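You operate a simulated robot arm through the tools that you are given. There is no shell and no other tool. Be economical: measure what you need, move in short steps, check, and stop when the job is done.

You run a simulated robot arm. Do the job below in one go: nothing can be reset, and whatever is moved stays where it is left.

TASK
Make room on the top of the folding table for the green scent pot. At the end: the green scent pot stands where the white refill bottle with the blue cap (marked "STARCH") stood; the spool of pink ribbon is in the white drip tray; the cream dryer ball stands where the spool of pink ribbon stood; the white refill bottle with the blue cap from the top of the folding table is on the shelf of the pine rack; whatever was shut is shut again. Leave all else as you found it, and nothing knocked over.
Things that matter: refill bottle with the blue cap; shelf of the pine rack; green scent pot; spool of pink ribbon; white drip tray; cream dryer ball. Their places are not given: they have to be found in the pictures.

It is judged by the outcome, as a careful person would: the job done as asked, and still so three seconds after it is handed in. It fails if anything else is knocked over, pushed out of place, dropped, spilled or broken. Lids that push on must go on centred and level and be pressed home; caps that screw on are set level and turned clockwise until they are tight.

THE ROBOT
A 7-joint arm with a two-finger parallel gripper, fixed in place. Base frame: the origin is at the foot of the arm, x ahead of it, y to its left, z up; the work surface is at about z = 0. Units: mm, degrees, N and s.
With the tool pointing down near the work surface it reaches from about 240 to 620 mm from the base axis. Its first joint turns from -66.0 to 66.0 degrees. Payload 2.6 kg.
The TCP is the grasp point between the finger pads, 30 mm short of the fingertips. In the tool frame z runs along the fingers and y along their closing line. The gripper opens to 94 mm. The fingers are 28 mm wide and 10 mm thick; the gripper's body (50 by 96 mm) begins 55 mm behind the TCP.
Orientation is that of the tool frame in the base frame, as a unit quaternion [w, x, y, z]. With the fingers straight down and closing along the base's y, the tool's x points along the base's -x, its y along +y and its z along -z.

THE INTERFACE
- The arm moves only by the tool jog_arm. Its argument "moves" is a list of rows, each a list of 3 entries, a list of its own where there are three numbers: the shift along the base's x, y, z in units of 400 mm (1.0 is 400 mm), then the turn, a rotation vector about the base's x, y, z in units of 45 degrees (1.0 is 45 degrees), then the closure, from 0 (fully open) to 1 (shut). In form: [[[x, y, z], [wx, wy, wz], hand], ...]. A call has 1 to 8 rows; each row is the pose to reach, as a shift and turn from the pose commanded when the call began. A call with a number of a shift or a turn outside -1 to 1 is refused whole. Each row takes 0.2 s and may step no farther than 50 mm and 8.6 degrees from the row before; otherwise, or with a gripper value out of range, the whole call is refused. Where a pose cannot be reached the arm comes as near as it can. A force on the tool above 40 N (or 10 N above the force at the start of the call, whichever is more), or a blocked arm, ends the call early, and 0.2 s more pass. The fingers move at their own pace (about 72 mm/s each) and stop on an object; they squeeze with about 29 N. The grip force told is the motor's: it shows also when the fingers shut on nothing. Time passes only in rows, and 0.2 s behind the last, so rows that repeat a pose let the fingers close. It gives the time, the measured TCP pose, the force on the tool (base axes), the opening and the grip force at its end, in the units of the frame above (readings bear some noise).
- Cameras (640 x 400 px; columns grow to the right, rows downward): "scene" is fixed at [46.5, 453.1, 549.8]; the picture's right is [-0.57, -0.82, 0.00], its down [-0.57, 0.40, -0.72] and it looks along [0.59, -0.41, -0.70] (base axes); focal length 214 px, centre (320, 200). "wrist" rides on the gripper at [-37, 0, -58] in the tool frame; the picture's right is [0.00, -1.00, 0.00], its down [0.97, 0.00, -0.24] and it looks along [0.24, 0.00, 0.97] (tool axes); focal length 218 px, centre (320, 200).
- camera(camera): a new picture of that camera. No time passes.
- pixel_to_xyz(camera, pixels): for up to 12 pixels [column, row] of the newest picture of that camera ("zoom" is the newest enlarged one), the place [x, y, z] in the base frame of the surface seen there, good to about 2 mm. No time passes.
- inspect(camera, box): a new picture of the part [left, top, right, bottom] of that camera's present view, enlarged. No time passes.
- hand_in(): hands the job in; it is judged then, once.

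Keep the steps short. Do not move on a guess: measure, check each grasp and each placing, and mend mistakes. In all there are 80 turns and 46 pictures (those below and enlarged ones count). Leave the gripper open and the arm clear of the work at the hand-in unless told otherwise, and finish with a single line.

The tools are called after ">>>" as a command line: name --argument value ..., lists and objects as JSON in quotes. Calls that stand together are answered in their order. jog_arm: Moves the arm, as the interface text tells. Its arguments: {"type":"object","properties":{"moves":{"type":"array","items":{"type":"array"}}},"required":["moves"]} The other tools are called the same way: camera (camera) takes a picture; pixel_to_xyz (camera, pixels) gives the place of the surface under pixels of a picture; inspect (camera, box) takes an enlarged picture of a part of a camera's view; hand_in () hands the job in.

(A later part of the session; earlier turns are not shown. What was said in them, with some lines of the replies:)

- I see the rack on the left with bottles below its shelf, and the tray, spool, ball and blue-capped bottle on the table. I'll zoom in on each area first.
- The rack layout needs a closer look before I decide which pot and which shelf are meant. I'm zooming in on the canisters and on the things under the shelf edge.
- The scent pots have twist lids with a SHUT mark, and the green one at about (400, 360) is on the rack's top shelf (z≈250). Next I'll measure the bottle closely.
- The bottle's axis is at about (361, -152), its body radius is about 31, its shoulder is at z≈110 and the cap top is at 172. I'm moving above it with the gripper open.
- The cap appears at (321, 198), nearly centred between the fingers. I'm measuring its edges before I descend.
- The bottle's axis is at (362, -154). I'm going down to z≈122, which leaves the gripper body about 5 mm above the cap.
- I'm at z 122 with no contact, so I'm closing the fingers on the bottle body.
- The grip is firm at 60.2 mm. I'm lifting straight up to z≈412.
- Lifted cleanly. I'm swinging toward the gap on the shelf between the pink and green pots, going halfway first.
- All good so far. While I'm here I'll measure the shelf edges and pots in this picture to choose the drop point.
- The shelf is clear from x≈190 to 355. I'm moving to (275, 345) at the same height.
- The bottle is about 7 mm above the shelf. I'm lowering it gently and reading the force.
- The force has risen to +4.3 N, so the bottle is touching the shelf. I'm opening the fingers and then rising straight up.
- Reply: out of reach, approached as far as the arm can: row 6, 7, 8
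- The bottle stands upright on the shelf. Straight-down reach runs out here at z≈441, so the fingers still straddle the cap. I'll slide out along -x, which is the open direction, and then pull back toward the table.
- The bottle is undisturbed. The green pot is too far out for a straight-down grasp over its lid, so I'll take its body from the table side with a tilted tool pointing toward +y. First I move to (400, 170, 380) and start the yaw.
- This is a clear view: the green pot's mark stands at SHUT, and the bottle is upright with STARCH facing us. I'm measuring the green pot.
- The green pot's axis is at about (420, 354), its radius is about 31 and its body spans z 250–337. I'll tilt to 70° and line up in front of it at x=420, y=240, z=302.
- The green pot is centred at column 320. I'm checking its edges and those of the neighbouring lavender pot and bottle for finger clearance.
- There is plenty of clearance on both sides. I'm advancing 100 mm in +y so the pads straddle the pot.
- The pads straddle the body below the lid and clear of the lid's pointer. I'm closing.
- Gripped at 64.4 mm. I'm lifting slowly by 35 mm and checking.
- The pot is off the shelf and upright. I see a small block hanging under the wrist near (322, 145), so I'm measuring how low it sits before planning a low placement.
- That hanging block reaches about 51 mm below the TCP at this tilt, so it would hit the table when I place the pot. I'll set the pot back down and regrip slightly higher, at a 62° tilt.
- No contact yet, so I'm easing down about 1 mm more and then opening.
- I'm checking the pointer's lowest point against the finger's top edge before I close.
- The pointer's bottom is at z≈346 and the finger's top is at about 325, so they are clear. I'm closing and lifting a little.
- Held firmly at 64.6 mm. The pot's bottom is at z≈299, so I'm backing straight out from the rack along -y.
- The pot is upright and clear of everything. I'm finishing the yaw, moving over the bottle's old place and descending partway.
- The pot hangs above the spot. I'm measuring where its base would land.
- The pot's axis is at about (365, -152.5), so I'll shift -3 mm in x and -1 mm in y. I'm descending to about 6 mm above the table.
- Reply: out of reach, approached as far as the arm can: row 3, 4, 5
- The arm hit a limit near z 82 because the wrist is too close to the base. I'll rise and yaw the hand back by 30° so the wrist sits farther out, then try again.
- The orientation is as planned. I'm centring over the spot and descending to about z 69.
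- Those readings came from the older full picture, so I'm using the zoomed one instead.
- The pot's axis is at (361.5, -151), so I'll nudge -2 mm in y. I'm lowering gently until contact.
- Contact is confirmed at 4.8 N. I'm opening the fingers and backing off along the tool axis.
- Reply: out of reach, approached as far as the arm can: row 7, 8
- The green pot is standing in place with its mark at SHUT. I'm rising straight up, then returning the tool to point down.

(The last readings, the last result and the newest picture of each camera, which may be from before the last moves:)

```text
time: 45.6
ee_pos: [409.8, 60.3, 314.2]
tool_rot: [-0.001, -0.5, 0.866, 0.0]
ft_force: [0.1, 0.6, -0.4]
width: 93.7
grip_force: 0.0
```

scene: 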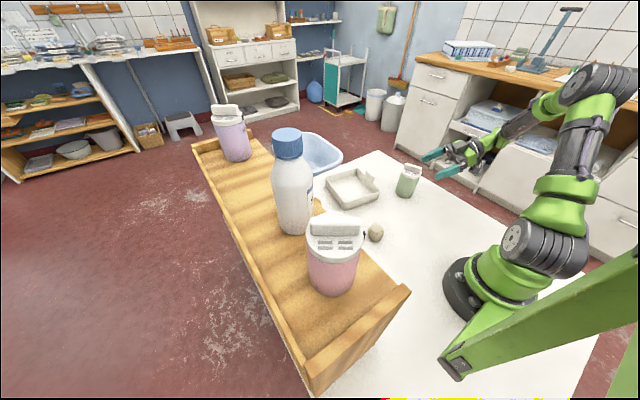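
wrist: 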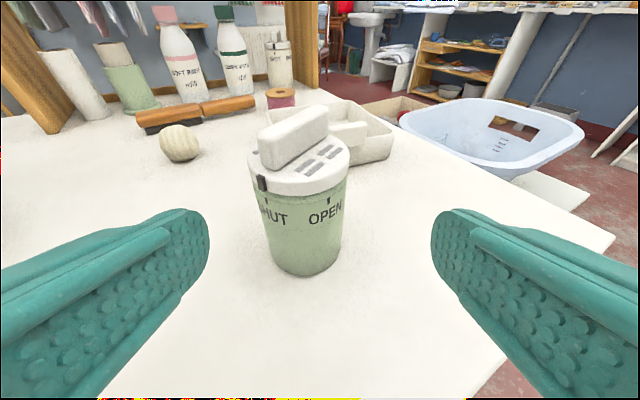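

The tool points straight down. I'm undoing the remaining yaw while moving above the spool at about (488, 192).

>>> jog_arm --moves '[[[0.03, 0.05, 0], [0, 0, -0.166], 0], [[0.06, 0.1, 0], [0, 0, -0.333], 0], [[0.09, 0.16, -0.03], [0, 0, -0.5], 0], [[0.12, 0.22, -0.06], [0, 0, -0.666], 0], [[0.15, 0.28, -0.1], [0, 0, -0.833], 0], [[0.18, 0.32, -0.15], [0, 0, -1.0], 0], [[0.18, 0.32, -0.15], [0, 0, -1.0], 0]]'

>>> jog_arm --moves '[[[0, 0, 0], [0, 0, -0.166], 0], [[0, 0, 0], [0, 0, -0.333], 0], [[0, 0, 0], [0, 0, -0.333], 0]]'

>>> camera --camera "wrist"

```text
time: 47.2
ee_pos: [479.7, 189.1, 252.8]
tool_rot: [0.0, -0.13, 0.991, -0.001]
ft_force: [0.3, -0.6, 0.4]
width: 94.2
grip_force: 0.1
```

```text
time: 48.0
ee_pos: [479.5, 188.1, 253.4]
tool_rot: [0.0, 0.001, 1.0, 0.0]
ft_force: [0.9, 0.0, 0.7]
width: 94.2
grip_force: 0.0
```

```text
14 pictures are left
```

wrist: 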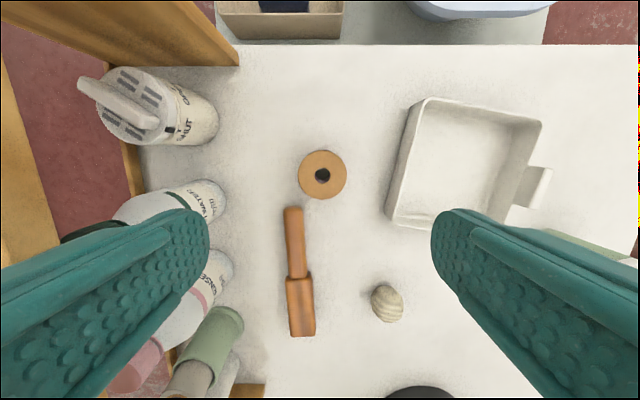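

The spool is at (322, 174), with the wooden tool just below it. I'm measuring the spool, tray, ball and neighbours.

>>> pixel_to_xyz --camera "wrist" --pixels '[[302, 175], [344, 175], [322, 154], [322, 195], [292, 210], [226, 205], [415, 205], [420, 115], [530, 135], [490, 210], [470, 160], [387, 303]]'

>>> inspect --camera "wrist" --box '[270, 80, 570, 340]'

```text
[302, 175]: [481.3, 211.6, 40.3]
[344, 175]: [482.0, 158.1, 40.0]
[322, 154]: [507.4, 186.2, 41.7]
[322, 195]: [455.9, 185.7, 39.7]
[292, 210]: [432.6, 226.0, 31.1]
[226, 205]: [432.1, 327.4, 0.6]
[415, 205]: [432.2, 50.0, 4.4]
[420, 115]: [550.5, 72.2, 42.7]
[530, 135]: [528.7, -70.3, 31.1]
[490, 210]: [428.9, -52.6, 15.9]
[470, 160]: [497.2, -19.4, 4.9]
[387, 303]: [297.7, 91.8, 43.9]
```

```text
1.54 times, centred on (420, 210) of wrist
```

zoom: 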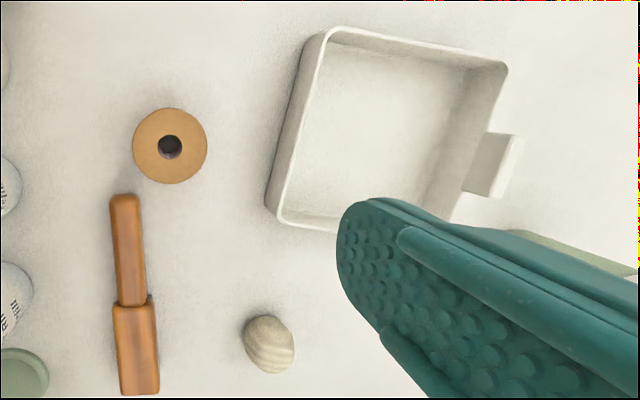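

The spool's centre is at (481.5, 185.5), about 60 mm across and 41 mm high, with 17 mm of clearance per finger. I'm descending with open fingers to z≈36.

>>> jog_arm --moves '[[[0.004, -0.007, -0.1], [0, 0, 0], 0], [[0.004, -0.007, -0.2], [0, 0, 0], 0], [[0.004, -0.007, -0.3], [0, 0, 0], 0], [[0.004, -0.007, -0.4], [0, 0, 0], 0], [[0.004, -0.007, -0.48], [0, 0, 0], 0], [[0.004, -0.007, -0.54], [0, 0, 0], 0], [[0.004, -0.007, -0.54], [0, 0, 0], 0]]'

>>> camera --camera "wrist"

```text
time: 49.6
ee_pos: [480.7, 183.9, 39.9]
tool_rot: [0.0, 0.0, 1.0, 0.0]
ft_force: [0.6, 0.3, 0.4]
width: 94.0
grip_force: 0.1
```

```text
12 pictures are left
```

wrist: 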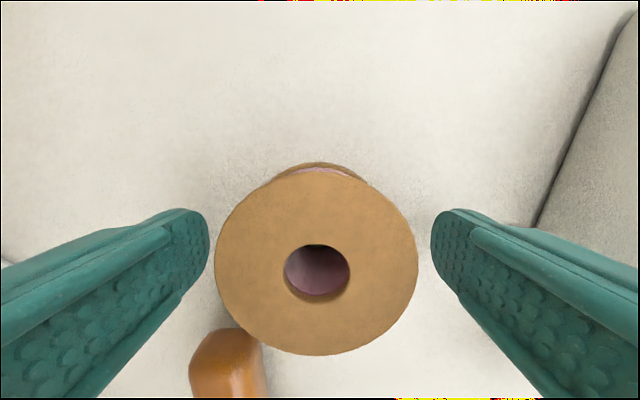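

The spool is centred between the fingers, so I'm closing on it.

>>> jog_arm --moves '[[[0.005, 0, -0.008], [0, 0, 0], 0.15], [[0.005, 0, -0.008], [0, 0, 0], 0.35], [[0.005, 0, -0.008], [0, 0, 0], 0.6], [[0.005, 0, -0.008], [0, 0, 0], 0.6], [[0.005, 0, -0.008], [0, 0, 0], 0.6]]'

```text
time: 50.8
ee_pos: [483.2, 182.9, 37.8]
tool_rot: [0.0, 0.001, 1.0, -0.001]
ft_force: [1.1, -0.2, 0.2]
width: 60.7
grip_force: 29.3
```

Gripped at 60.7 mm. I'm lifting 100 mm and moving over the tray centre at about (484, 10).

>>> jog_arm --moves '[[[0, 0, 0.05], [0, 0, 0], 0.6], [[0, 0, 0.15], [0, 0, 0], 0.6], [[0, 0, 0.25], [0, 0, 0], 0.6], [[0, -0.11, 0.25], [0, 0, 0], 0.6], [[0, -0.22, 0.25], [0, 0, 0], 0.6], [[0, -0.33, 0.25], [0, 0, 0], 0.6], [[0, -0.435, 0.25], [0, 0, 0], 0.6], [[0, -0.435, 0.25], [0, 0, 0], 0.6]]'

>>> camera --camera "wrist"

```text
time: 52.6
ee_pos: [482.2, 10.2, 136.6]
tool_rot: [0.0, -0.002, 1.0, 0.001]
ft_force: [-0.3, 0.2, 0.0]
width: 60.7
grip_force: 28.8
```

```text
11 pictures are left
```

wrist: 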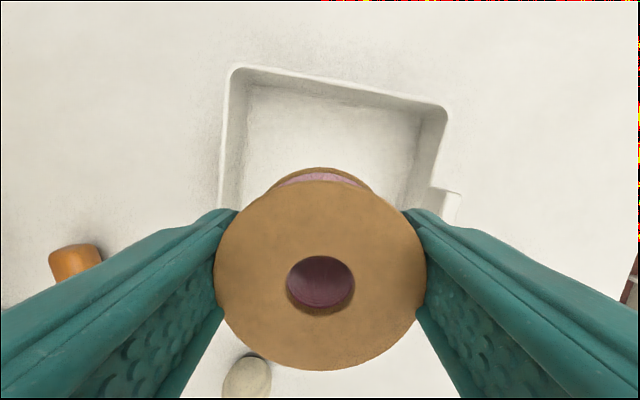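

The spool is over the tray. I'm checking the wall positions on either side of the fingers.

>>> pixel_to_xyz --camera "wrist" --pixels '[[224, 180], [232, 80], [445, 115], [428, 180], [240, 150], [415, 150], [330, 140], [340, 84]]'

```text
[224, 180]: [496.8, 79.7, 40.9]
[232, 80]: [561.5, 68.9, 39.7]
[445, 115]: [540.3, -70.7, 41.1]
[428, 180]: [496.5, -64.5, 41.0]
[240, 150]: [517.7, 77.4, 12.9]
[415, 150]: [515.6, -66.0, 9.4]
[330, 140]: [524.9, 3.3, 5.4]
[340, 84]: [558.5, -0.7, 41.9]
```

The walls are at y≈81 and -62, so y=10 is centred. I'm lowering the spool to the tray floor at z≈5.

>>> jog_arm --moves '[[[0, 0, -0.1], [0, 0, 0], 0.6], [[0, 0, -0.2], [0, 0, 0], 0.6], [[0, 0, -0.222], [0, 0, 0], 0.6], [[0, 0, -0.231], [0, 0, 0], 0.6], [[0, 0, -0.236], [0, 0, 0], 0.6], [[0, 0, -0.236], [0, 0, 0], 0.6]]'

```text
time: 54.0
ee_pos: [483.0, 9.9, 40.2]
tool_rot: [0.001, 0.0, 1.0, 0.001]
ft_force: [-1.8, 0.8, 5.7]
width: 60.6
grip_force: 28.8
```

Contact shows at 5.7 N. I'm opening the fingers partway, to about 76 mm, and lifting out.

>>> jog_arm --moves '[[[0, 0, 0], [0, 0, 0], 0.25], [[0, 0, 0], [0, 0, 0], 0.2], [[0, 0, 0], [0, 0, 0], 0.2], [[0, 0, 0.08], [0, 0, 0], 0.2], [[0, 0, 0.18], [0, 0, 0], 0.2], [[0, 0, 0.28], [0, 0, 0], 0.2], [[0, 0, 0.35], [0, 0, 0], 0.2], [[0, 0, 0.35], [0, 0, 0], 0.2]]'

>>> jog_arm --moves '[[[-0.1, 0.05, 0], [0, 0, 0], 0.1], [[-0.2, 0.1, 0], [0, 0, 0], 0], [[-0.3, 0.15, 0], [0, 0, 0], 0], [[-0.4, 0.18, 0], [0, 0, 0], 0], [[-0.49, 0.19, 0], [0, 0, 0], 0], [[-0.49, 0.19, 0], [0, 0, 0], 0]]'

>>> camera --camera "wrist"

```text
time: 55.8
ee_pos: [482.0, 10.6, 180.1]
tool_rot: [-0.001, 0.0, 1.0, -0.001]
ft_force: [0.6, -0.4, 0.8]
width: 75.2
grip_force: 0.1
```

```text
time: 57.2
ee_pos: [285.3, 87.6, 179.6]
tool_rot: [0.0, 0.0, 1.0, 0.0]
ft_force: [0.2, 0.2, 0.0]
width: 94.0
grip_force: 0.1
```

```text
10 pictures are left
```

wrist: 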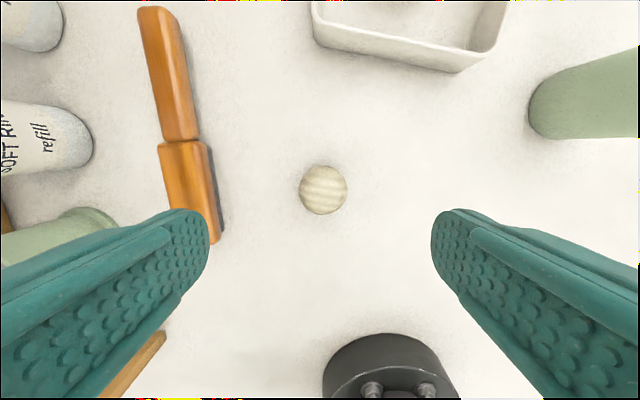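

The ball is at (323, 190). I'm measuring it and the wooden tool's near edge.

>>> pixel_to_xyz --camera "wrist" --pixels '[[323, 190], [302, 190], [344, 190], [323, 168], [323, 211], [221, 225], [205, 160], [200, 240], [390, 345]]'

```text
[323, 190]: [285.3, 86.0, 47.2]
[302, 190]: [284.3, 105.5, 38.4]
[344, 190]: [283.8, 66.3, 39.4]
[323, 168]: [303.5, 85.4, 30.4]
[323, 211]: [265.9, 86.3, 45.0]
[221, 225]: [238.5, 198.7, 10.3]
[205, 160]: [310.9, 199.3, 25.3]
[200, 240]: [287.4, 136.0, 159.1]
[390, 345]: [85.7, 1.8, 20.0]
```

The ball's centre is at (284.5, 86), about 47 mm across, and there is nothing near the fingers. I'm descending to z≈34.

>>> jog_arm --moves '[[[-0.002, -0.002, -0.1], [0, 0, 0], 0], [[-0.002, -0.002, -0.2], [0, 0, 0], 0], [[-0.002, -0.002, -0.3], [0, 0, 0], 0], [[-0.002, -0.002, -0.362], [0, 0, 0], 0], [[-0.002, -0.002, -0.362], [0, 0, 0], 0]]'

>>> camera --camera "wrist"

```text
time: 58.4
ee_pos: [287.0, 86.4, 34.2]
tool_rot: [0.0, 0.0, 1.0, 0.0]
ft_force: [-0.4, 0.0, 0.0]
width: 94.0
grip_force: 0.0
```

```text
9 pictures are left
```

wrist: 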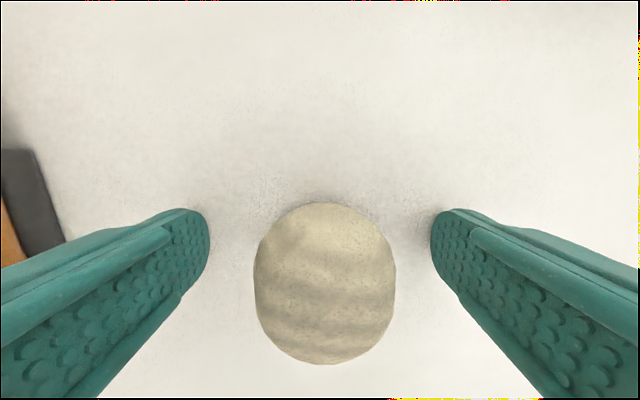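

The ball is centred between the pads, so I'm closing gently.

>>> jog_arm --moves '[[[0, 0, 0], [0, 0, 0], 0.25], [[0, 0, 0], [0, 0, 0], 0.45], [[0, 0, 0], [0, 0, 0], 0.7], [[0, 0, 0], [0, 0, 0], 0.7], [[0, 0, 0], [0, 0, 0], 0.7]]'

```text
time: 59.6
ee_pos: [285.4, 86.8, 33.0]
tool_rot: [0.0, 0.0, 1.0, 0.0]
ft_force: [0.1, 0.6, 0.5]
width: 48.2
grip_force: 29.3
```

Held at 48.2 mm. I'm lifting and moving over the spool's old place at (481.5, 185.5).

>>> jog_arm --moves '[[[0, 0, 0.05], [0, 0, 0], 0.7], [[0, 0, 0.17], [0, 0, 0], 0.7], [[0.05, 0.025, 0.27], [0, 0, 0], 0.7], [[0.15, 0.075, 0.27], [0, 0, 0], 0.7], [[0.25, 0.125, 0.27], [0, 0, 0], 0.7], [[0.35, 0.175, 0.27], [0, 0, 0], 0.7], [[0.45, 0.225, 0.27], [0, 0, 0], 0.7], [[0.489, 0.247, 0.27], [0, 0, 0], 0.7]]'

>>> jog_arm --moves '[[[0, 0, 0], [0, 0, 0], 0.7], [[0, 0, -0.1], [0, 0, 0], 0.7], [[0, 0, -0.2], [0, 0, 0], 0.7], [[0, 0, -0.25], [0, 0, 0], 0.7], [[0, 0, -0.25], [0, 0, 0], 0.7]]'

>>> camera --camera "scene"

```text
time: 61.4
ee_pos: [482.4, 182.5, 143.5]
tool_rot: [0.001, -0.001, 1.0, 0.0]
ft_force: [-0.3, -0.4, -1.5]
width: 47.6
grip_force: 28.9
```

```text
time: 62.6
ee_pos: [482.9, 184.0, 43.8]
tool_rot: [0.0, 0.0, 1.0, 0.0]
ft_force: [0.9, -0.2, -0.6]
width: 47.5
grip_force: 28.6
```

```text
8 pictures are left
```

scene: 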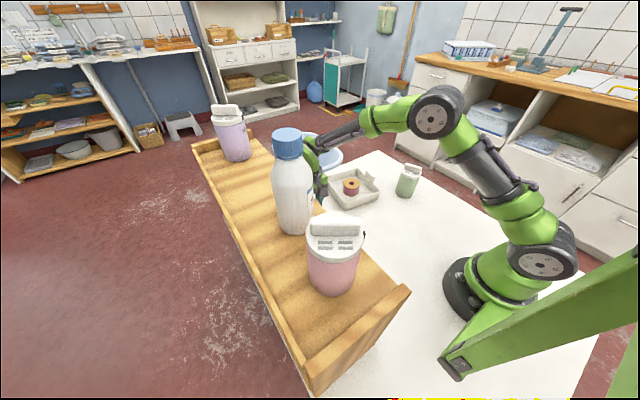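

The spool sits upright in the tray. I'm lowering the ball the last 10 mm until contact.

>>> jog_arm --moves '[[[0, 0.003, -0.012], [0, 0, 0], 0.7], [[0, 0.003, -0.019], [0, 0, 0], 0.7], [[0, 0.003, -0.023], [0, 0, 0], 0.7], [[0, 0.003, -0.025], [0, 0, 0], 0.7], [[0, 0.003, -0.025], [0, 0, 0], 0.7]]'

```text
time: 63.8
ee_pos: [482.0, 185.9, 33.6]
tool_rot: [0.001, 0.0, 1.0, 0.001]
ft_force: [-5.6, -3.9, 15.2]
width: 47.3
grip_force: 29.0
```

The force is 15 N, so the ball is pressed a little hard. I'm easing up about 1 mm and then opening slowly.

>>> jog_arm --moves '[[[0, 0, 0.002], [0, 0, 0], 0.7], [[0, 0, 0.002], [0, 0, 0], 0.7]]'

```text
time: 64.4
ee_pos: [482.7, 186.2, 32.9]
tool_rot: [0.001, -0.002, 1.0, 0.001]
ft_force: [-1.5, 1.8, 6.7]
width: 47.8
grip_force: 29.1
```

The force is down to 6.7 N. I'm opening in small steps and then rising straight up.

>>> jog_arm --moves '[[[0, 0, 0.001], [0, 0, 0], 0.45], [[0, 0, 0.001], [0, 0, 0], 0.3], [[0, 0, 0.001], [0, 0, 0], 0.1], [[0, 0, 0.001], [0, 0, 0], 0], [[0, 0, 0.08], [0, 0, 0], 0], [[0, 0, 0.19], [0, 0, 0], 0], [[0, 0, 0.3], [0, 0, 0], 0], [[0, 0, 0.4], [0, 0, 0], 0]]'

>>> camera --camera "wrist"

>>> pixel_to_xyz --camera "wrist" --pixels '[[320, 180], [320, 190], [325, 200], [310, 185], [330, 185], [440, 180]]'

```text
time: 66.2
ee_pos: [482.6, 186.7, 194.4]
tool_rot: [0.0, 0.0, 1.0, 0.001]
ft_force: [-0.7, 0.5, 0.1]
width: 93.8
grip_force: 0.1
```

```text
7 pictures are left
```

wrist: 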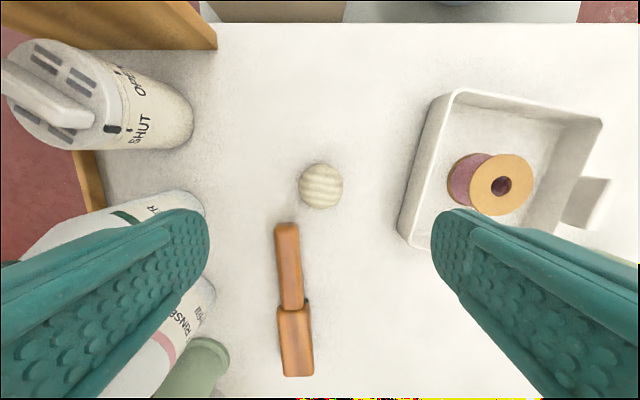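

```text
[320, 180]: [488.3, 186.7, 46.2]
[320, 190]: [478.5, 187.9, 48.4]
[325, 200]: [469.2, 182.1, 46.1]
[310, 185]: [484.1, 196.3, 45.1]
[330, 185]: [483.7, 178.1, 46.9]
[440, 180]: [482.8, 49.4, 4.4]
```

The ball rests at (481, 187), on the spool's old spot. I'm moving the arm up and clear, then taking a final look.

>>> jog_arm --moves '[[[-0.056, -0.068, 0.075], [0, 0, 0], 0], [[-0.112, -0.137, 0.15], [0, 0, 0], 0], [[-0.168, -0.206, 0.225], [0, 0, 0], 0], [[-0.225, -0.275, 0.3], [0, 0, 0], 0], [[-0.28, -0.343, 0.375], [0, 0, 0], 0], [[-0.337, -0.412, 0.45], [0, 0, 0], 0], [[-0.393, -0.48, 0.525], [0, 0, 0], 0], [[-0.45, -0.55, 0.6], [0, 0, 0], 0]]'

>>> camera --camera "wrist"

>>> camera --camera "scene"

```text
time: 68.0
ee_pos: [302.9, -34.3, 433.0]
tool_rot: [0.0, 0.0, 1.0, 0.001]
ft_force: [0.4, 0.0, -0.7]
width: 93.9
grip_force: 0.1
```

```text
6 pictures are left
```

wrist: 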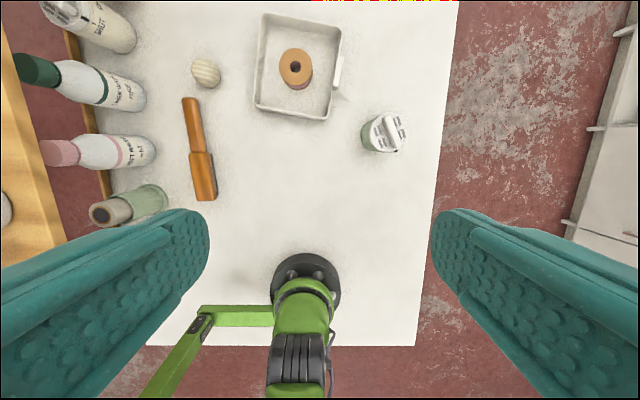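

```text
5 pictures are left
```

scene: 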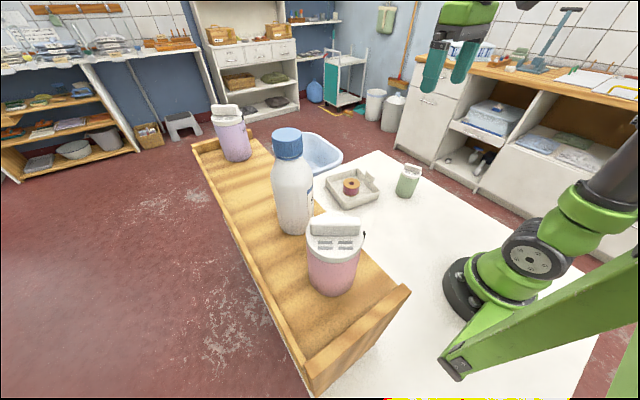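

Everything stands where it should: the bottle is on the shelf, the pot is at the bottle's spot, the spool is in the tray and the ball is at the spool's spot. The arm is clear and the gripper is open, so I'm handing in.

>>> hand_in

```text
The job is handed in.
```

The green scent pot, still shut, stands where the STARCH bottle stood, the bottle is on the pine rack's shelf, the pink spool is in the drip tray and the cream ball is at the spool's old spot, with nothing else moved or knocked over.
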